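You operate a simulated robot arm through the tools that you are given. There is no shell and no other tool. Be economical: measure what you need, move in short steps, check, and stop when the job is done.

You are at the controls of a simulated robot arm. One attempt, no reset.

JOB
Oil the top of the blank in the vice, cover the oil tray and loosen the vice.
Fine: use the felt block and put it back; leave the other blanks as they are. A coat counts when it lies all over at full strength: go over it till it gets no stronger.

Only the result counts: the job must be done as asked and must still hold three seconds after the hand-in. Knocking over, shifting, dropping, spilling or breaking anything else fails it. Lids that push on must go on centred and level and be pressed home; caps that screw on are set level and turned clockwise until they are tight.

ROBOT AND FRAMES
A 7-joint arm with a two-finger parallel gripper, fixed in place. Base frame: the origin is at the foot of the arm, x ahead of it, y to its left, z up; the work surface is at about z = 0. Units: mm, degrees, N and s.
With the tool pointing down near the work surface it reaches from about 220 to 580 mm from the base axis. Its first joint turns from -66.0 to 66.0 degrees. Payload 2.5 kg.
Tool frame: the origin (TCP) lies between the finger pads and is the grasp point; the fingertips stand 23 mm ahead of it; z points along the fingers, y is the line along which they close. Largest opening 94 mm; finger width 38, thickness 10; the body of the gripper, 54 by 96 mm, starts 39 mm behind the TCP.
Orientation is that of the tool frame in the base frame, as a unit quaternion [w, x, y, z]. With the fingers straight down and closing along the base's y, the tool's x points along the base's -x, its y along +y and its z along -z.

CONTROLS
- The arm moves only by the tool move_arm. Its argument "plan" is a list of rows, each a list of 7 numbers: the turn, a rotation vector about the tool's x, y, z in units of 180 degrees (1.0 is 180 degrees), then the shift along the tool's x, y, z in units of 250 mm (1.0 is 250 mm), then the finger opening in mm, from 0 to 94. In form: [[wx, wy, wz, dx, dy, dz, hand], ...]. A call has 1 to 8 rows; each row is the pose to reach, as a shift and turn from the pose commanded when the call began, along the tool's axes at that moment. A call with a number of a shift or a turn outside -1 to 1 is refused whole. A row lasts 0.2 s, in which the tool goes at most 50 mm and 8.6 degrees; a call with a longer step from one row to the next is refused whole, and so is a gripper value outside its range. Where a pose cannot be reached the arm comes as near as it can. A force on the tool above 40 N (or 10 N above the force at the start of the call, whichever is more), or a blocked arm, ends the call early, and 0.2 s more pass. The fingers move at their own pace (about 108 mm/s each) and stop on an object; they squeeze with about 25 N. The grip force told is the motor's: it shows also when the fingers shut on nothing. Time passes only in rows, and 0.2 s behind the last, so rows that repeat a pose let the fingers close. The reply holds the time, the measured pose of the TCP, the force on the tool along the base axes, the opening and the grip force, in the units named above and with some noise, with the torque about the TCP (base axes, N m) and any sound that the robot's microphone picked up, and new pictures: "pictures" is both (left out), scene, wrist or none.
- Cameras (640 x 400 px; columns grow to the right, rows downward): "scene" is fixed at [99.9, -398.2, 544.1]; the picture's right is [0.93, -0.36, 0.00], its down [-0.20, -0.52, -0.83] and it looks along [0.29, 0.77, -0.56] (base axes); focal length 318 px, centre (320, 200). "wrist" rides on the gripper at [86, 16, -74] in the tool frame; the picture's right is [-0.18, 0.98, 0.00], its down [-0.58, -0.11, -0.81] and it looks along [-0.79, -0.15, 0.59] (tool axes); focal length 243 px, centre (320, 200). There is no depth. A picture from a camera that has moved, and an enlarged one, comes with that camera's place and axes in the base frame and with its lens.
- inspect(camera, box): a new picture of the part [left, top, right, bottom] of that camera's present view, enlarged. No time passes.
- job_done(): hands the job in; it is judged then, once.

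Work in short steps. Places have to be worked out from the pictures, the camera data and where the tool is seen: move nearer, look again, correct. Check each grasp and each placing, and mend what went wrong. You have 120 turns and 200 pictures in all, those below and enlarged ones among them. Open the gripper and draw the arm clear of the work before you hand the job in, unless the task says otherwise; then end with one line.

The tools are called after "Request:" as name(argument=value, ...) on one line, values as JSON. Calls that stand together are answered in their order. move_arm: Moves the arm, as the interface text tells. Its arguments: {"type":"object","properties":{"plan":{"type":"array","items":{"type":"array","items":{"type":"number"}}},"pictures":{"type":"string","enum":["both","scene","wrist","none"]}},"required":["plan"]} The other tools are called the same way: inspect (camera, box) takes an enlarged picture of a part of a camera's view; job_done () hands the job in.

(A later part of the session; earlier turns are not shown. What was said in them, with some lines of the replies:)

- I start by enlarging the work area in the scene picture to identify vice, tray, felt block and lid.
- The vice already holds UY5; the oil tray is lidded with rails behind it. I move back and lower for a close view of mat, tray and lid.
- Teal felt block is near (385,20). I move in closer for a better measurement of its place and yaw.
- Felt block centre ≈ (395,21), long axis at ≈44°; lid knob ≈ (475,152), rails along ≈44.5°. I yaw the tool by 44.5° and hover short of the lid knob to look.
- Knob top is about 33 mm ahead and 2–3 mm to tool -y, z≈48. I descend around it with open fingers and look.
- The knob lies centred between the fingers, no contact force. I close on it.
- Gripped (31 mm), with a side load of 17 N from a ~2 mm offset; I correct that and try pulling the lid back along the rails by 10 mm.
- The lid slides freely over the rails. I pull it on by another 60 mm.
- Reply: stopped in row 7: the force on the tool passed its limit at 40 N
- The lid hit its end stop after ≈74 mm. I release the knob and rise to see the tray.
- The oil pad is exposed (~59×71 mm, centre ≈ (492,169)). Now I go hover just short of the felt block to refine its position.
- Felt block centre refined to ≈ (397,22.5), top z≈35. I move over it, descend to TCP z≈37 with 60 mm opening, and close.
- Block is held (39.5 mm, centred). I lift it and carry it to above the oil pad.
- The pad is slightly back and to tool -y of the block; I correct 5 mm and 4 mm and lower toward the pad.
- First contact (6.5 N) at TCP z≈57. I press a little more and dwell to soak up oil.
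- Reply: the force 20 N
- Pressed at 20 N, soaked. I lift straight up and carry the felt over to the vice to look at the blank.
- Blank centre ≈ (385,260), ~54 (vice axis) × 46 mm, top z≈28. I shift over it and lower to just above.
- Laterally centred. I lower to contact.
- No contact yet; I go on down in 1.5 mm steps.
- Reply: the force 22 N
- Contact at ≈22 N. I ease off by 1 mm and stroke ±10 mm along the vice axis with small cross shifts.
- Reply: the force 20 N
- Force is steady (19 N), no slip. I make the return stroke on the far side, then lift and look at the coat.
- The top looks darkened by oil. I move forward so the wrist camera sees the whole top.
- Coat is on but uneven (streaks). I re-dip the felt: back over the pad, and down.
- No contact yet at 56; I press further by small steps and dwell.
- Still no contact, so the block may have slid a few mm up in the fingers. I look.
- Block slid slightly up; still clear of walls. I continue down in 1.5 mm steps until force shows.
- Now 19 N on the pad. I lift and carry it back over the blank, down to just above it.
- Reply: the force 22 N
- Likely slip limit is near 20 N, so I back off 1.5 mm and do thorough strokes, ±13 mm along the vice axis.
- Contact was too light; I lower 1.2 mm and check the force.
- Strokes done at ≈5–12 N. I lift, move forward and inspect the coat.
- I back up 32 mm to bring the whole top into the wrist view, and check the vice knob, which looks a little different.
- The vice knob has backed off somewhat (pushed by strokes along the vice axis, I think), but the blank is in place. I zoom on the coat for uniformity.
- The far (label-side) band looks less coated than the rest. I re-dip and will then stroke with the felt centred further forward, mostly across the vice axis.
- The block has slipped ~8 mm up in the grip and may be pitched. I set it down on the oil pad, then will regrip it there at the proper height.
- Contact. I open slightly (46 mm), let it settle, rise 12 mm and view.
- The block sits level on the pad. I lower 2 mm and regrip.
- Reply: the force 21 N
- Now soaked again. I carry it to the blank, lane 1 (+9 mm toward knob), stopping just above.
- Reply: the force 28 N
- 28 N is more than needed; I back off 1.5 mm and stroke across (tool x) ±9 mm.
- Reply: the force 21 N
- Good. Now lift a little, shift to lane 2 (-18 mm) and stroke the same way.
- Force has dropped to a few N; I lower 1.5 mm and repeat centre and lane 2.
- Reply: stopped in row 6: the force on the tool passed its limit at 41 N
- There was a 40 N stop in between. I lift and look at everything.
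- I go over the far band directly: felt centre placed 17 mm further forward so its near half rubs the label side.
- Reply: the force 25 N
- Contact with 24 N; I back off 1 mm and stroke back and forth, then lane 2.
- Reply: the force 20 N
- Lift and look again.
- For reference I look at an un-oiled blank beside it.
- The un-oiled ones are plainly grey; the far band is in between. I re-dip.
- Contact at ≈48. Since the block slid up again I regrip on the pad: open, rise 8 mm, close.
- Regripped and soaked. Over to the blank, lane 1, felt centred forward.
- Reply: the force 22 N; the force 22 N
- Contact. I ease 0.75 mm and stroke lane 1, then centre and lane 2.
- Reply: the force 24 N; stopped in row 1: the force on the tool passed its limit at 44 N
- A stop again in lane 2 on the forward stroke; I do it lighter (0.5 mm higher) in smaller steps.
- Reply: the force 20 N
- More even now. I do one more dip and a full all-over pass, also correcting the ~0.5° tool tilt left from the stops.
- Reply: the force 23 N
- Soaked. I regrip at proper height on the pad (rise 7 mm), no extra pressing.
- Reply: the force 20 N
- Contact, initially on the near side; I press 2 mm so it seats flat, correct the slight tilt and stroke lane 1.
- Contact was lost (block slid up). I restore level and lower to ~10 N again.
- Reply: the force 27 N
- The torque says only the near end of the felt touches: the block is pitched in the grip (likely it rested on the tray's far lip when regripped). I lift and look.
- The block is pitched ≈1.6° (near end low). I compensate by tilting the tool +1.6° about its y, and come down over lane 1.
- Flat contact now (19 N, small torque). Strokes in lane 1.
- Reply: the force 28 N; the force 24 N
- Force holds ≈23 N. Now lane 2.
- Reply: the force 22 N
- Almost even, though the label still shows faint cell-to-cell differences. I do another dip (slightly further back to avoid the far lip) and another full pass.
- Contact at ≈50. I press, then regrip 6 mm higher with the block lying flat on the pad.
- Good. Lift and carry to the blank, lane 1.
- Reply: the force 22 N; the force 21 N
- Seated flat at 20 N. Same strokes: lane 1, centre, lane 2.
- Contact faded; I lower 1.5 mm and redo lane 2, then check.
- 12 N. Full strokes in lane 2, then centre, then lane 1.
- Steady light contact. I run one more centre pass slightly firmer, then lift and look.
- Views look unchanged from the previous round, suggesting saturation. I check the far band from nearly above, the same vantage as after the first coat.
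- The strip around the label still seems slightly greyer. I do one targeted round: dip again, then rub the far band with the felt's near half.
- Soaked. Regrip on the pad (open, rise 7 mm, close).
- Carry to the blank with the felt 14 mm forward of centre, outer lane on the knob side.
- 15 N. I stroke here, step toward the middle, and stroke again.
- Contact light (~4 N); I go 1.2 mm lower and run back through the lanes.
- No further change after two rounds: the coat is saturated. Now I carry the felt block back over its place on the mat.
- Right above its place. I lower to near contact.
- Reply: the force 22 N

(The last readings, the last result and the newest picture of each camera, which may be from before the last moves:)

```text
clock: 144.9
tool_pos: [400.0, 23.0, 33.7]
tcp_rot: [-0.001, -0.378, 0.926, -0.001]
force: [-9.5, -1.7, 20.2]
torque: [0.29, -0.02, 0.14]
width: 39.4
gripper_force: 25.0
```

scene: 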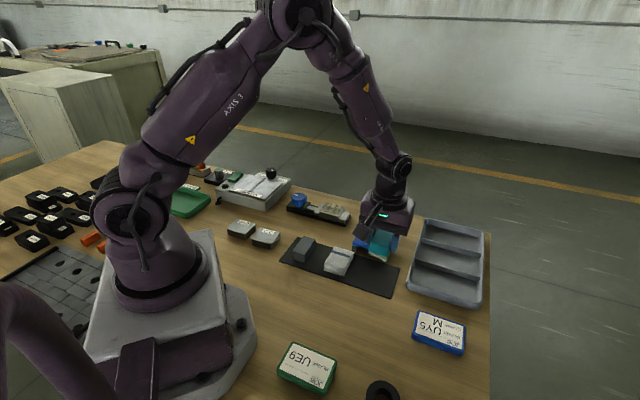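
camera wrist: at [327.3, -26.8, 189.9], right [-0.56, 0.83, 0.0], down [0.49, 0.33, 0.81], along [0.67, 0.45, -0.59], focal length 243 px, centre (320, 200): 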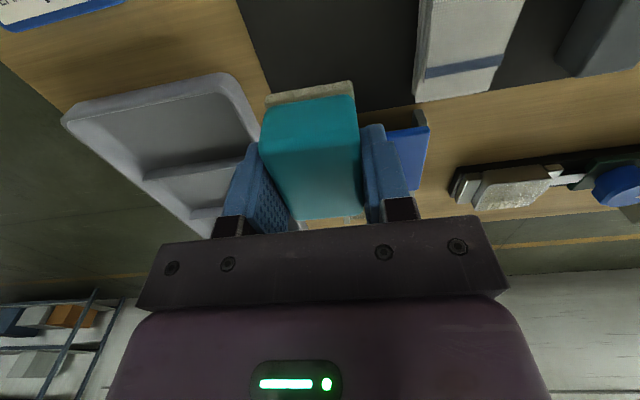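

Contact with the mat (20 N). I ease up a little, release, and rise.

Request:
move_arm(plan=[[0, 0, 0, 0, 0, -0.004, 25], [0, 0, 0, 0, 0, -0.004, 58], [0, 0, 0, 0, 0, -0.004, 60], [0, 0, 0, 0, 0, -0.06, 60], [0, 0, 0, 0, 0, -0.2, 60], [0, 0, 0, 0.05, 0, -0.38, 60], [0, 0, 0, 0.1, 0, -0.4, 60]])

Request:
inspect(camera="wrist", box=[200, 0, 440, 150])

Request:
inspect(camera="scene", box=[320, 190, 440, 300])

```text
clock: 146.6
tool_pos: [380.8, 5.3, 133.1]
tcp_rot: [0.0, -0.377, 0.926, 0.0]
force: [0.5, -0.4, -0.2]
torque: [0.01, -0.03, -0.02]
width: 59.9
gripper_force: 0.0
camera wrist: at [307.9, -43.7, 209.0], right [-0.56, 0.83, 0.0], down [0.49, 0.33, 0.81], along [0.67, 0.45, -0.59], focal length 243 px, centre (320, 200)
```

scene: 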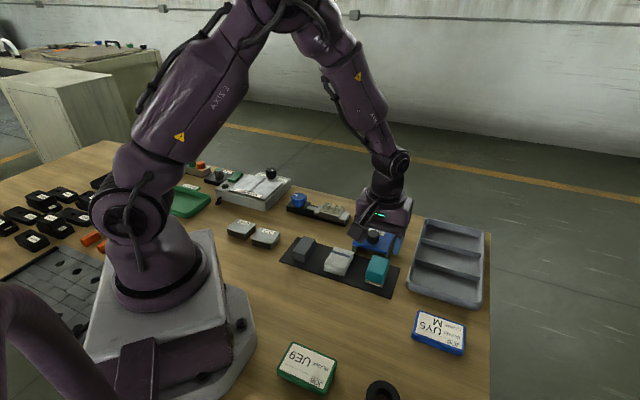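
wrist: 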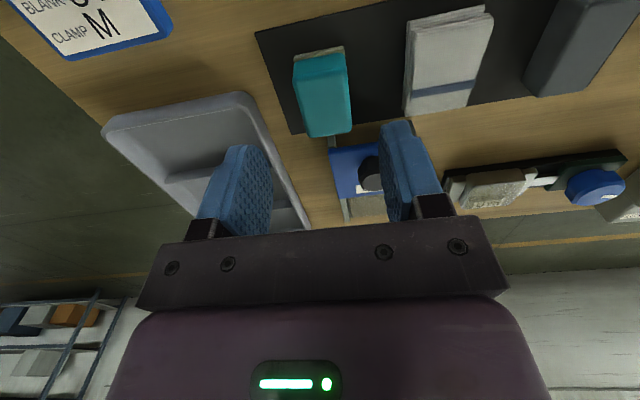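

```text
2.67 times, centred on (320, 75) of wrist
camera zoom: at [307.9, -43.7, 209.0], right [-0.56, 0.83, 0.0], down [0.49, 0.33, 0.81], along [0.67, 0.45, -0.59], focal length 647 px, centre (320, 533)
```

zoom: 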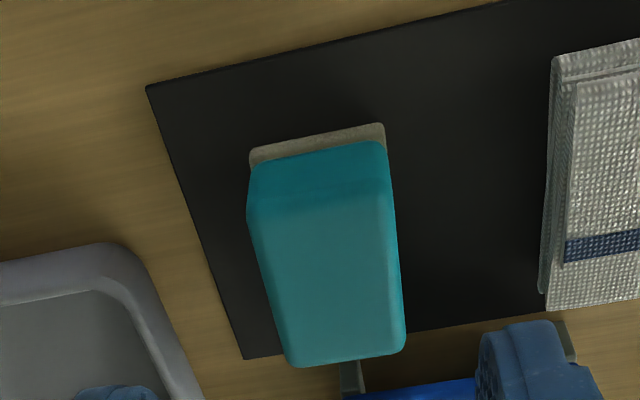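

```text
3.64 times, centred on (380, 245) of scene
camera zoom: at [99.9, -398.2, 544.1], right [0.93, -0.36, 0.0], down [-0.2, -0.52, -0.83], along [0.29, 0.77, -0.56], focal length 1157 px, centre (102, 36)
```

zoom: 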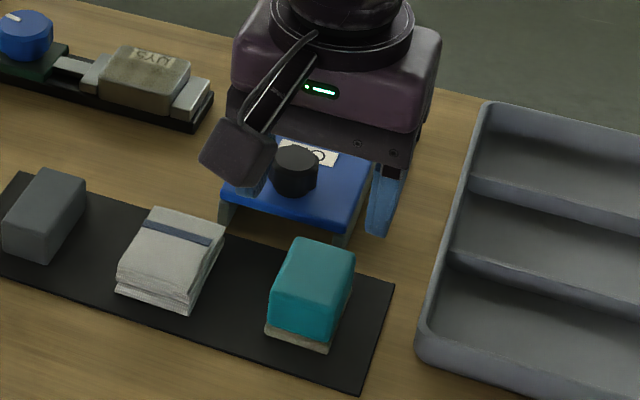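

Felt block is back where it was. Now to the lid knob at its open position (428.5,102.7): hover, descend, close fingers.

Request:
move_arm(plan=[[0, 0, 0, -0.14, 0.05, 0, 65], [0, 0, 0, -0.28, 0.1, 0, 65], [0, 0, 0, -0.409, 0.144, 0, 65], [0, 0, 0, -0.409, 0.144, 0.1, 65], [0, 0, 0, -0.409, 0.144, 0.25, 65], [0, 0, 0, -0.409, 0.144, 0.308, 65], [0, 0, 0, -0.409, 0.144, 0.308, 65]], pictures="wrist")

```text
clock: 148.2
tool_pos: [429.2, 102.9, 55.8]
tcp_rot: [0.001, -0.377, 0.926, -0.001]
force: [-0.2, 0.2, -0.3]
torque: [0.01, 0.02, -0.02]
width: 65.1
gripper_force: 0.0
camera wrist: at [357.1, 53.2, 131.3], right [-0.56, 0.83, 0.0], down [0.49, 0.33, 0.81], along [0.67, 0.45, -0.59], focal length 243 px, centre (320, 200)
```

wrist: 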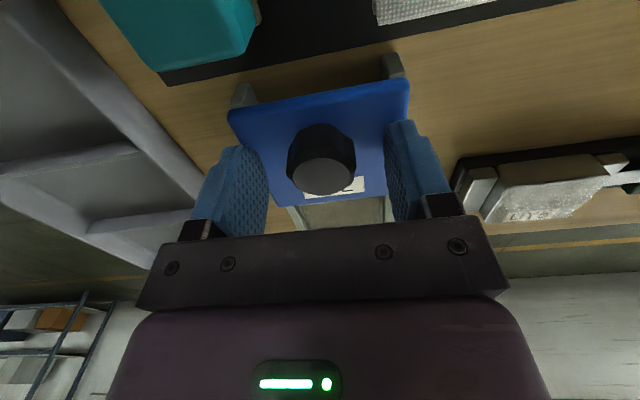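

Fingers straddle the knob. I close on it, and take a look at the blank's sheen from this grazing angle.

Request:
move_arm(plan=[[0, 0, 0, 0, 0, 0, 25], [0, 0, 0, 0, 0, 0, 10], [0, 0, 0, 0, 0, 0, 10]], pictures="none")

Request:
inspect(camera="wrist", box=[450, 130, 640, 240])

```text
clock: 148.9
tool_pos: [429.5, 103.2, 56.6]
tcp_rot: [0.0, -0.378, 0.926, 0.001]
force: [-8.0, 7.6, 0.0]
torque: [-0.12, -0.11, -0.01]
width: 31.3
gripper_force: 45.0
```

```text
3.37 times, centred on (545, 185) of wrist
camera zoom: at [356.3, 54.1, 131.3], right [-0.56, 0.83, 0.0], down [0.49, 0.33, 0.81], along [0.67, 0.45, -0.59], focal length 817 px, centre (-438, 250)
```

zoom: 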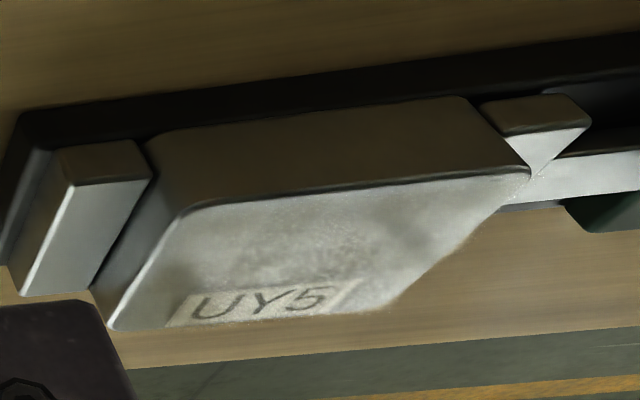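

I push the lid forward along the rails by 74 mm to the closed position.

Request:
move_arm(plan=[[0, 0, 0, -0.04, 0.005, 0, 10], [0, 0, 0, -0.09, 0.006, 0, 10], [0, 0, 0, -0.14, 0.007, 0, 10], [0, 0, 0, -0.19, 0.008, 0, 10], [0, 0, 0, -0.24, 0.009, 0, 10], [0, 0, 0, -0.275, 0.01, 0, 10], [0, 0, 0, -0.296, 0.01, 0, 10], [0, 0, 0, -0.3, 0.01, 0, 10]])

Request:
inspect(camera="scene", box=[330, 180, 430, 260])

```text
clock: 150.8
tool_pos: [480.3, 154.3, 56.6]
tcp_rot: [-0.002, -0.374, 0.927, -0.002]
force: [-13.2, -23.6, 11.4]
torque: [0.55, -0.14, -0.18]
width: 31.6
gripper_force: 44.5
camera wrist: at [407.5, 106.3, 131.8], right [-0.55, 0.83, 0.0], down [0.5, 0.33, 0.8], along [0.67, 0.44, -0.6], focal length 243 px, centre (320, 200)
```

scene: 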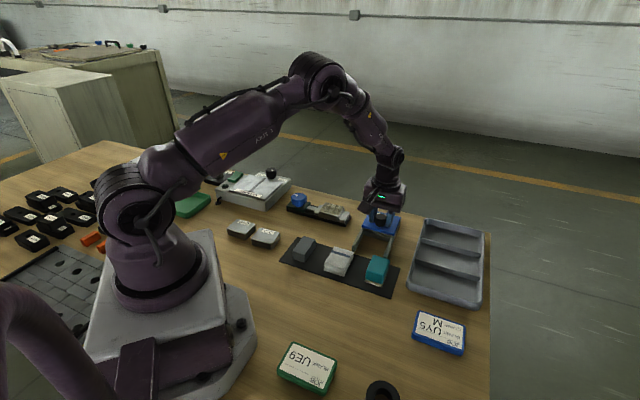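
wrist: 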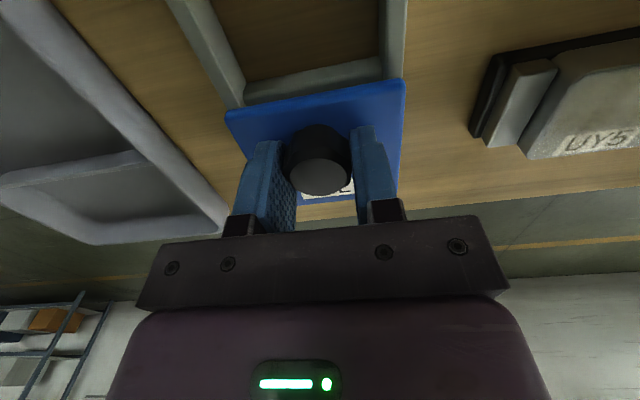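

```text
5.00 times, centred on (380, 220) of scene
camera zoom: at [99.8, -398.3, 544.1], right [0.93, -0.36, 0.0], down [-0.2, -0.52, -0.83], along [0.29, 0.77, -0.56], focal length 1591 px, centre (20, 100)
```

zoom: 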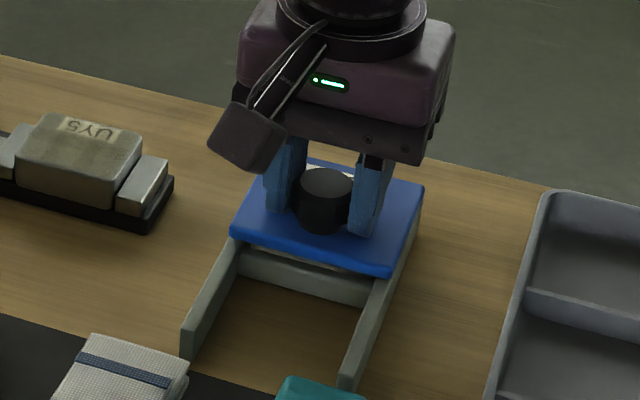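

The lid is fully closed against its stop. I relax, release the knob and rise.

Request:
move_arm(plan=[[0, 0, 0, 0.006, 0, 0, 10], [0, 0, 0, 0.006, 0, 0, 60], [0, 0, 0, 0.006, 0, 0, 60], [0, 0, 0, 0.006, 0, -0.12, 60], [0, 0, 0, 0.006, 0, -0.32, 60], [0, 0, 0, 0.006, 0, -0.32, 90]], pictures="none")

Request:
move_arm(plan=[[0, 0, 0, 0.03, 0.19, 0, 90], [0, 0, 0, 0.06, 0.38, 0, 90], [0, 0, 0, 0.09, 0.57, 0, 90], [0, 0, 0, 0.12, 0.76, 0, 90], [0, 0, 0, 0.132, 0.95, 0, 90], [0, 0, 0, 0.132, 0.95, 0, 90]])

Request:
inspect(camera="wrist", box=[200, 0, 440, 180])

Request:
inspect(camera="scene", box=[270, 170, 430, 260])

```text
clock: 152.2
tool_pos: [479.9, 158.1, 139.1]
tcp_rot: [-0.001, -0.377, 0.926, 0.001]
force: [-0.1, 0.3, 0.4]
torque: [0.01, 0.01, -0.03]
width: 90.0
gripper_force: 0.2
```

```text
clock: 153.6
tool_pos: [290.2, 303.0, 136.0]
tcp_rot: [0.001, -0.377, 0.926, -0.001]
force: [0.4, -0.2, -0.5]
torque: [-0.02, 0.02, 0.01]
width: 89.8
gripper_force: 0.1
camera wrist: at [217.0, 253.4, 210.7], right [-0.55, 0.83, 0.0], down [0.49, 0.33, 0.81], along [0.67, 0.45, -0.59], focal length 243 px, centre (320, 200)
```

scene: 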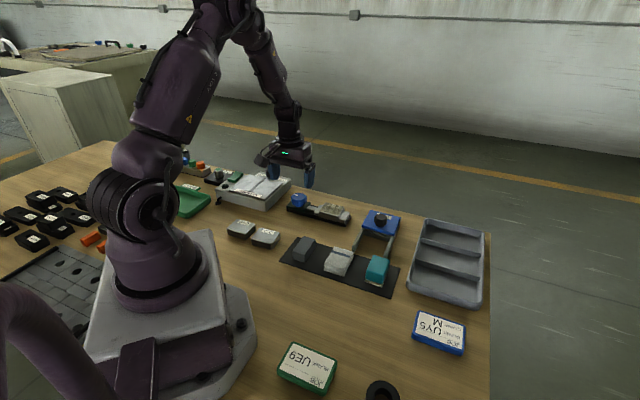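
wrist: 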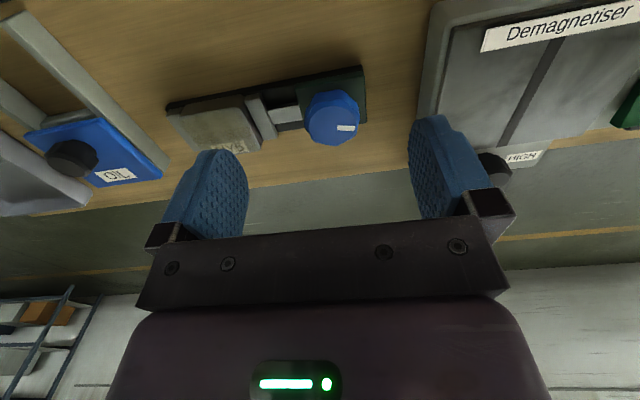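

```text
2.22 times, centred on (320, 90) of wrist
camera zoom: at [217.0, 253.4, 210.7], right [-0.55, 0.83, 0.0], down [0.49, 0.33, 0.81], along [0.67, 0.45, -0.59], focal length 539 px, centre (320, 444)
```

zoom: 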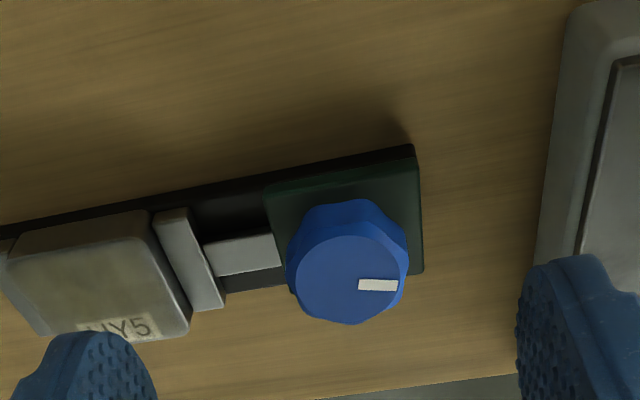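

```text
4.00 times, centred on (350, 215) of scene
camera zoom: at [99.9, -398.2, 544.1], right [0.93, -0.36, 0.0], down [-0.2, -0.52, -0.83], along [0.29, 0.77, -0.56], focal length 1273 px, centre (200, 140)
```

zoom: 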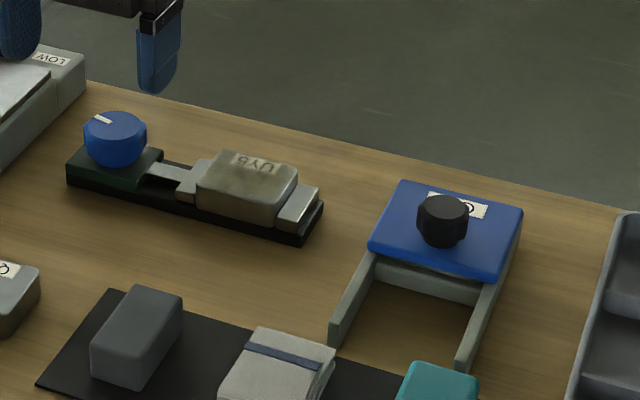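

Tray is covered. The vice knob centre is ≈ (312,329), top z≈47, diameter ≈44. I go over it, pre-turning the tool clockwise 55° to have room for the counter-clockwise turn.

Request:
move_arm(plan=[[0, 0, 0.0437, -0.02, 0.002, 0, 80], [0, 0, 0.0874, -0.04, 0.004, 0, 80], [0, 0, 0.1311, -0.06, 0.006, 0, 80], [0, 0, 0.1748, -0.08, 0.008, 0, 80], [0, 0, 0.2185, -0.1, 0.01, 0, 80], [0, 0, 0.2622, -0.12, 0.012, 0, 80], [0, 0, 0.3059, -0.136, 0.014, 0, 80], [0, 0, 0.3059, -0.136, 0.014, 0, 80]])

Request:
inspect(camera="wrist", box=[160, 0, 480, 200])

```text
clock: 155.3
tool_pos: [312.0, 329.7, 137.9]
tcp_rot: [0.001, 0.094, 0.996, 0.001]
force: [0.1, 0.8, -0.4]
torque: [0.01, 0.01, -0.01]
width: 79.9
gripper_force: 0.1
camera wrist: at [230.4, 361.1, 211.3], right [0.37, 0.93, 0.0], down [0.55, -0.22, 0.81], along [0.75, -0.29, -0.59], focal length 243 px, centre (320, 200)
```

scene: 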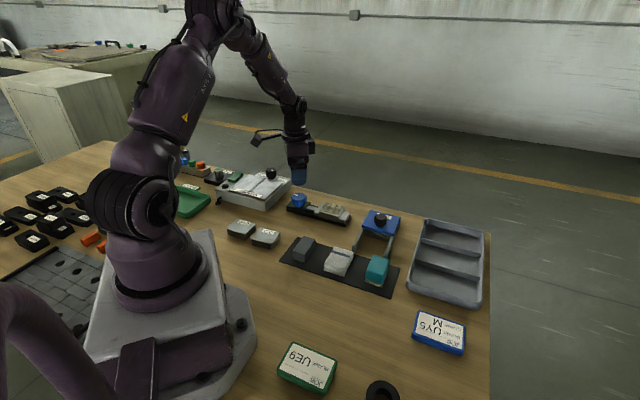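
wrist: 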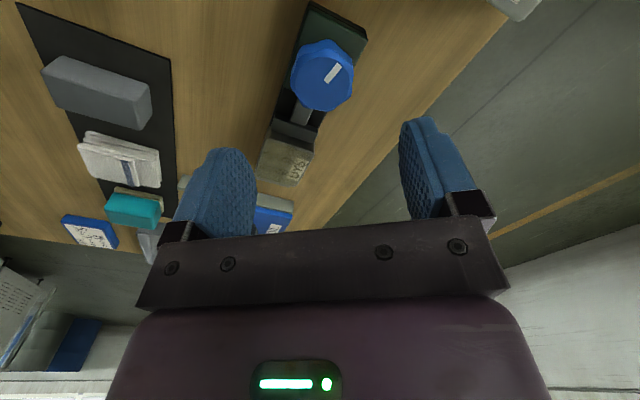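

```text
2.00 times, centred on (320, 100) of wrist
camera zoom: at [230.4, 361.1, 211.3], right [0.37, 0.93, 0.0], down [0.55, -0.22, 0.81], along [0.75, -0.29, -0.59], focal length 485 px, centre (320, 400)
```

zoom: 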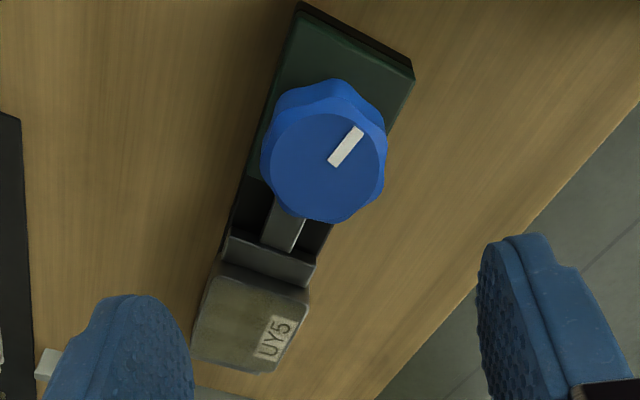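

Knob centre confirmed ≈ (312,330.5). I descend to TCP z≈50 and grip.

Request:
move_arm(plan=[[0, 0, 0, 0, 0.004, 0.15, 80], [0, 0, 0, 0, 0.004, 0.3, 80], [0, 0, 0, 0, 0.004, 0.346, 80], [0, 0, 0, 0, 0.004, 0.346, 80], [0, 0, 0, 0, 0.004, 0.346, 50], [0, 0, 0, 0, 0.004, 0.346, 30], [0, 0, 0, 0, 0.004, 0.346, 30]])

Request:
inspect(camera="scene", box=[270, 160, 370, 235])

```text
clock: 156.9
tool_pos: [312.8, 330.3, 50.7]
tcp_rot: [0.002, 0.093, 0.996, 0.003]
force: [7.8, 16.6, -16.0]
torque: [0.13, -0.08, 0.04]
width: 43.5
gripper_force: 44.9
camera wrist: at [230.7, 361.8, 125.4], right [0.36, 0.93, 0.01], down [0.55, -0.22, 0.81], along [0.75, -0.29, -0.59], focal length 243 px, centre (320, 200)
```

scene: 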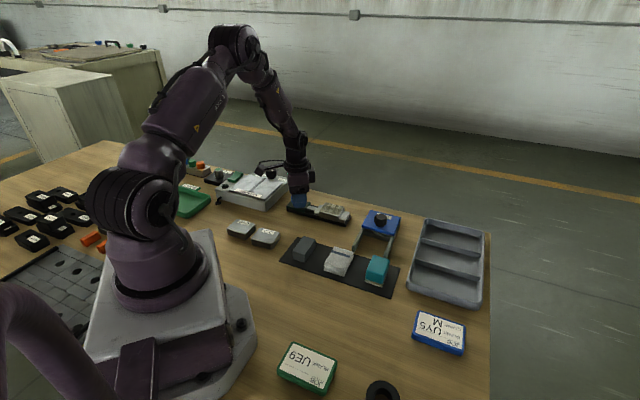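
wrist: 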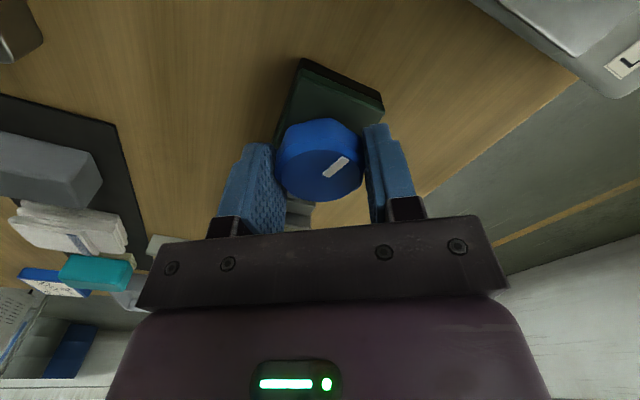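

```text
5.33 times, centred on (320, 198) of scene
camera zoom: at [100.0, -398.2, 544.1], right [0.93, -0.36, 0.0], down [-0.2, -0.52, -0.83], along [0.29, 0.77, -0.56], focal length 1697 px, centre (320, 213)
```

zoom: 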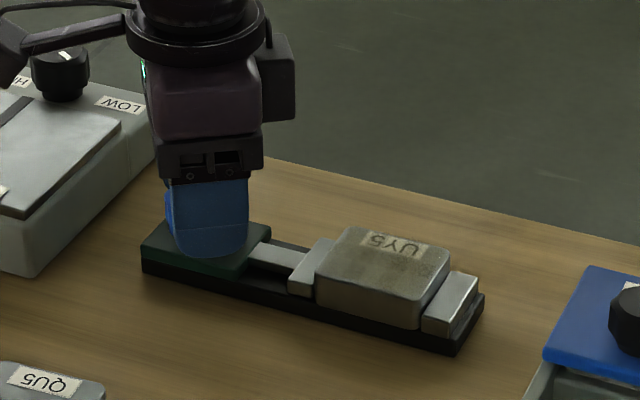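

Gripped (43.5 mm). I shift slightly to relieve the side load and turn counter-clockwise 55°.

Request:
move_arm(plan=[[0, 0, 0, 0, 0.005, 0.002, 30], [0, 0, -0.0437, 0, 0.005, 0.002, 30], [0, 0, -0.0874, 0, 0.005, 0.002, 30], [0, 0, -0.1311, 0, 0.005, 0.002, 30], [0, 0, -0.1748, 0, 0.005, 0.002, 30], [0, 0, -0.2185, 0, 0.005, 0.002, 30], [0, 0, -0.2622, 0, 0.005, 0.002, 30], [0, 0, -0.3059, 0, 0.005, 0.002, 30]])

Request:
inspect(camera="scene", box=[270, 160, 370, 235])

```text
clock: 158.4
tool_pos: [311.5, 329.9, 50.5]
tcp_rot: [0.001, -0.26, 0.966, -0.002]
force: [-1.4, -1.6, 3.3]
torque: [0.34, -0.12, -0.03]
width: 43.4
gripper_force: 45.1
stopped in row 7: the force on the tool passed its limit at 41 N (the readings are from after the stop); the commanded pose is now the measured one
camera wrist: at [230.3, 300.5, 125.1], right [-0.34, 0.94, 0.0], down [0.56, 0.2, 0.81], along [0.76, 0.27, -0.59], focal length 243 px, centre (320, 200)
```

scene: 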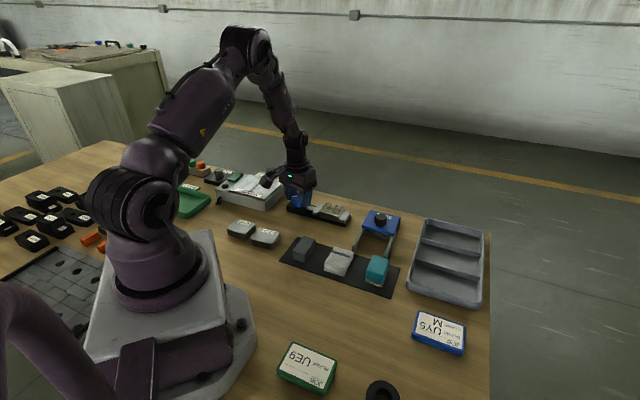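
wrist: 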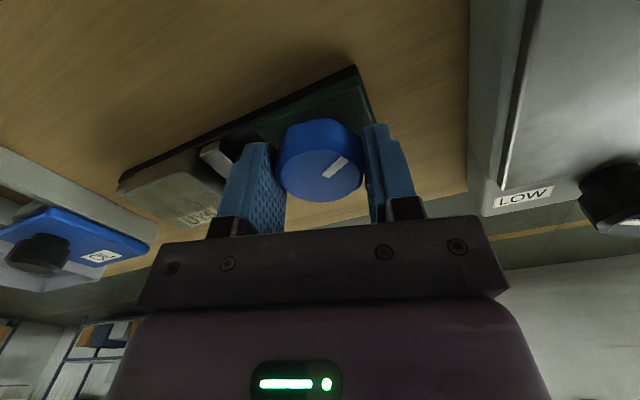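

```text
5.33 times, centred on (320, 198) of scene
camera zoom: at [99.9, -398.2, 544.1], right [0.93, -0.36, 0.0], down [-0.2, -0.52, -0.83], along [0.29, 0.77, -0.56], focal length 1697 px, centre (320, 213)
```

zoom: 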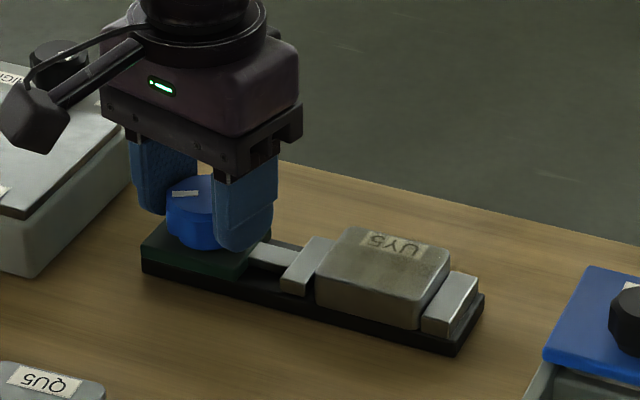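

The knob turns with the hand (≈41°) and a small gap opens at the moving jaw. After the reset pose the load is low, so I continue counter-clockwise.

Request:
move_arm(plan=[[0, 0, -0.04, 0, 0, 0, 30], [0, 0, -0.08, 0, 0, 0, 30], [0, 0, -0.12, 0, 0, 0, 30], [0, 0, -0.16, 0, 0, 0, 30], [0, 0, -0.2, 0, 0, 0, 30], [0, 0, -0.24, 0, 0, 0, 30], [0, 0, -0.28, 0, 0, 0, 30], [0, 0, -0.32, 0, 0, 0, 30]])

Request:
inspect(camera="scene", box=[270, 160, 370, 235])

```text
clock: 160.2
tool_pos: [312.8, 328.7, 50.3]
tcp_rot: [-0.001, -0.694, 0.72, -0.002]
force: [-0.6, -13.5, 20.5]
torque: [-1.26, 0.43, 0.02]
width: 43.8
gripper_force: 45.1
camera wrist: at [294.5, 243.9, 125.4], right [-0.98, 0.22, 0.0], down [0.13, 0.58, 0.8], along [0.18, 0.78, -0.59], focal length 243 px, centre (320, 200)
```

scene: 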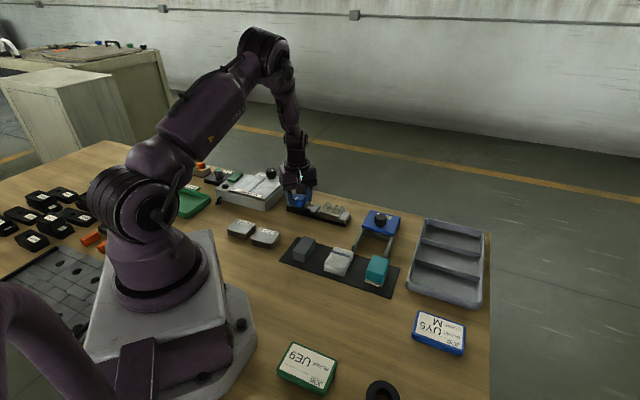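
wrist: 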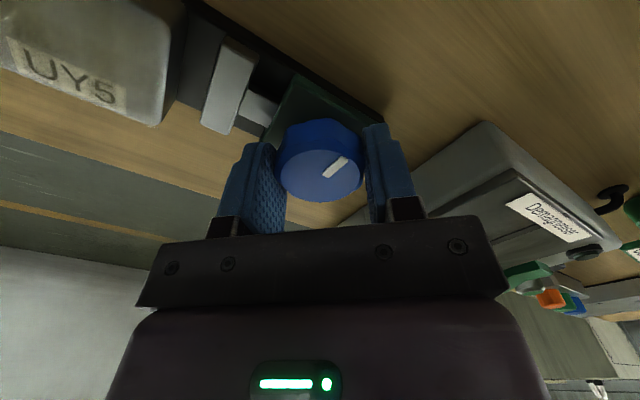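

```text
5.33 times, centred on (320, 198) of scene
camera zoom: at [99.8, -398.3, 544.0], right [0.93, -0.36, 0.0], down [-0.2, -0.52, -0.83], along [0.29, 0.77, -0.56], focal length 1697 px, centre (320, 213)
```

zoom: 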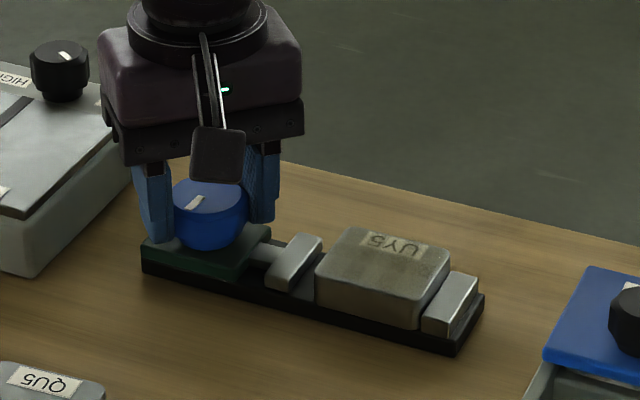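

A clear gap has opened between jaw and blank: the vice is loose. I release the knob and rise.

Request:
move_arm(plan=[[0, 0, 0, 0, 0, 0, 56], [0, 0, 0, 0, 0, 0, 56], [0, 0, 0, 0, 0, -0.1, 56], [0, 0, 0, 0, 0, -0.28, 56], [0, 0, 0, 0, 0, -0.42, 56], [0, 0, 0, 0, 0, -0.42, 56]])

Request:
inspect(camera="scene", box=[270, 160, 430, 280])

Request:
inspect(camera="scene", box=[317, 195, 345, 220])

```text
clock: 161.6
tool_pos: [312.4, 331.0, 155.2]
tcp_rot: [-0.001, -0.693, 0.721, -0.002]
force: [-0.3, -0.3, 0.3]
torque: [0.01, -0.01, 0.0]
width: 56.2
gripper_force: 0.1
camera wrist: at [293.1, 244.7, 231.1], right [-0.98, 0.22, 0.0], down [0.13, 0.58, 0.8], along [0.18, 0.78, -0.59], focal length 243 px, centre (320, 200)
```

scene: 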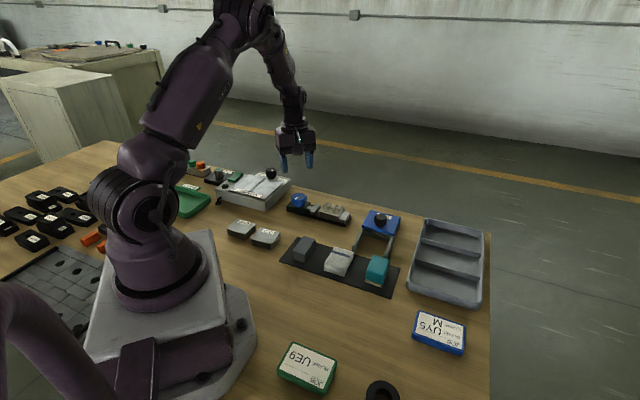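
wrist: 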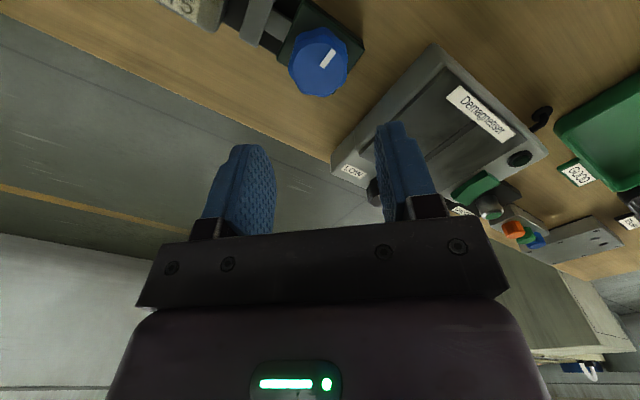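

```text
3.33 times, centred on (350, 220) of scene
camera zoom: at [99.9, -398.2, 544.1], right [0.93, -0.36, 0.0], down [-0.2, -0.52, -0.83], along [0.29, 0.77, -0.56], focal length 1061 px, centre (220, 133)
```

zoom: 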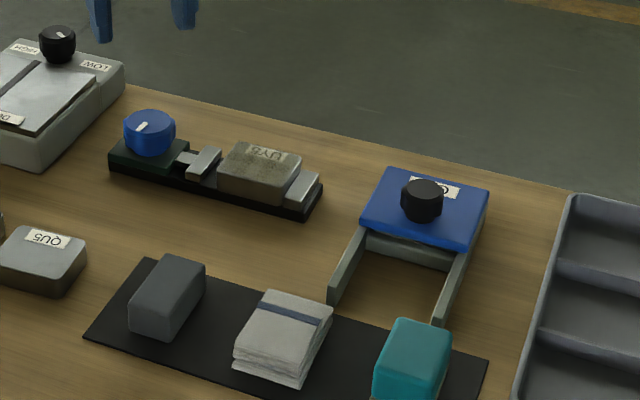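

```text
16.00 times, centred on (331, 208) of scene
camera zoom: at [99.9, -398.2, 544.1], right [0.93, -0.36, 0.0], down [-0.2, -0.52, -0.83], along [0.29, 0.77, -0.56], focal length 5091 px, centre (144, 80)
```

zoom: 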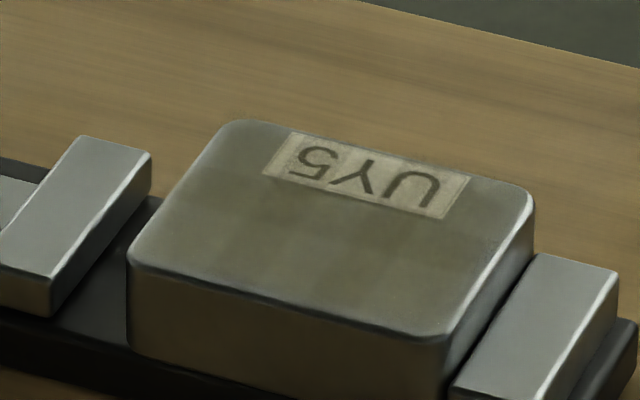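

Vice is loose, tray covered, block back. One last look at the coat from above, which also moves the arm aside.

Request:
move_arm(plan=[[0, 0, 0, 0.05, -0.18, -0.05, 56], [0, 0, 0, 0.105, -0.369, -0.05, 56], [0, 0, 0, 0.105, -0.369, -0.05, 56]], pictures="wrist")

Request:
inspect(camera="wrist", box=[240, 0, 400, 100])

```text
clock: 162.4
tool_pos: [401.4, 301.5, 167.3]
tcp_rot: [-0.001, -0.693, 0.721, -0.002]
force: [-0.1, -0.4, -0.4]
torque: [-0.06, -0.02, -0.02]
width: 56.0
gripper_force: 0.1
camera wrist: at [382.9, 215.3, 243.4], right [-0.98, 0.22, 0.0], down [0.13, 0.58, 0.8], along [0.18, 0.78, -0.59], focal length 243 px, centre (320, 200)
```

wrist: 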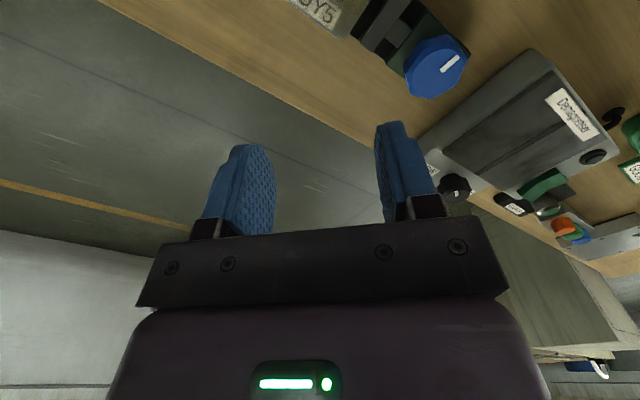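

```text
4.00 times, centred on (320, 50) of wrist
camera zoom: at [382.9, 215.3, 243.4], right [-0.98, 0.22, 0.0], down [0.13, 0.58, 0.8], along [0.18, 0.78, -0.59], focal length 970 px, centre (320, 800)
```

zoom: 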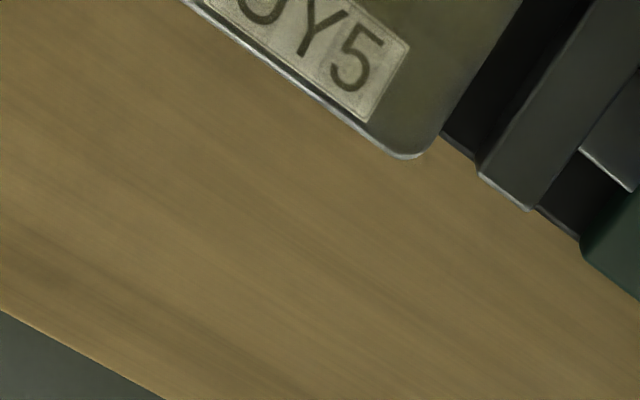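

Blank is at the top edge of the view; I back up 45 mm.

Request:
move_arm(plan=[[0, 0, 0, 0.1, 0.0, -0.02, 56], [0, 0, 0, 0.19, 0.02, -0.05, 56], [0, 0, 0, 0.19, 0.02, -0.05, 56]], pictures="none")

Request:
inspect(camera="wrist", box=[260, 0, 380, 80])

```text
clock: 163.2
tool_pos: [396.1, 255.0, 180.4]
tcp_rot: [-0.001, -0.694, 0.72, -0.002]
force: [-0.7, 0.4, -0.3]
torque: [0.01, -0.02, 0.04]
width: 56.1
gripper_force: 0.0
```

```text
5.00 times, centred on (320, 40) of wrist
camera zoom: at [377.6, 168.7, 255.5], right [-0.98, 0.22, 0.0], down [0.13, 0.58, 0.8], along [0.18, 0.78, -0.59], focal length 1213 px, centre (320, 1000)
```

zoom: 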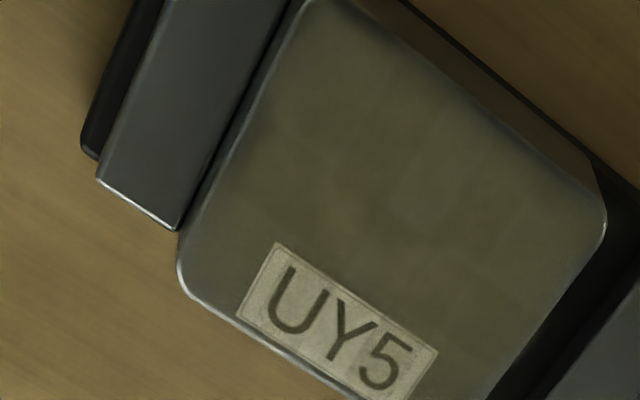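

The coat looks even over the whole top. I raise the arm clear with the gripper open.

Request:
move_arm(plan=[[0, 0, 0, 0.05, 0, -0.15, 90], [0, 0, 0, 0.1, 0, -0.3, 90], [0, 0, 0, 0.15, 0, -0.45, 90], [0, 0, 0, 0.15, 0, -0.45, 90]], pictures="scene")

```text
clock: 164.2
tool_pos: [393.0, 217.4, 294.3]
tcp_rot: [-0.001, -0.693, 0.721, -0.002]
force: [0.0, 0.5, 0.2]
torque: [-0.01, -0.03, 0.02]
width: 90.1
gripper_force: 0.0
```

scene: 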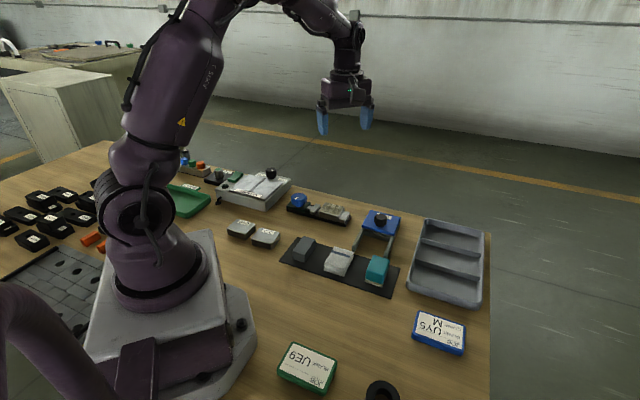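

Everything is in place and the arm is clear, so I hand in.

Request:
job_done()

```text
The job is handed in.
```

I oiled the top of UY5, closed the oil tray lid, put the felt block back on its mat and loosened the vice. The coat looked even in the last view and stopped getting visibly stronger over the last rounds. I judged that by eye, and the strip beside the label was the slowest to take.
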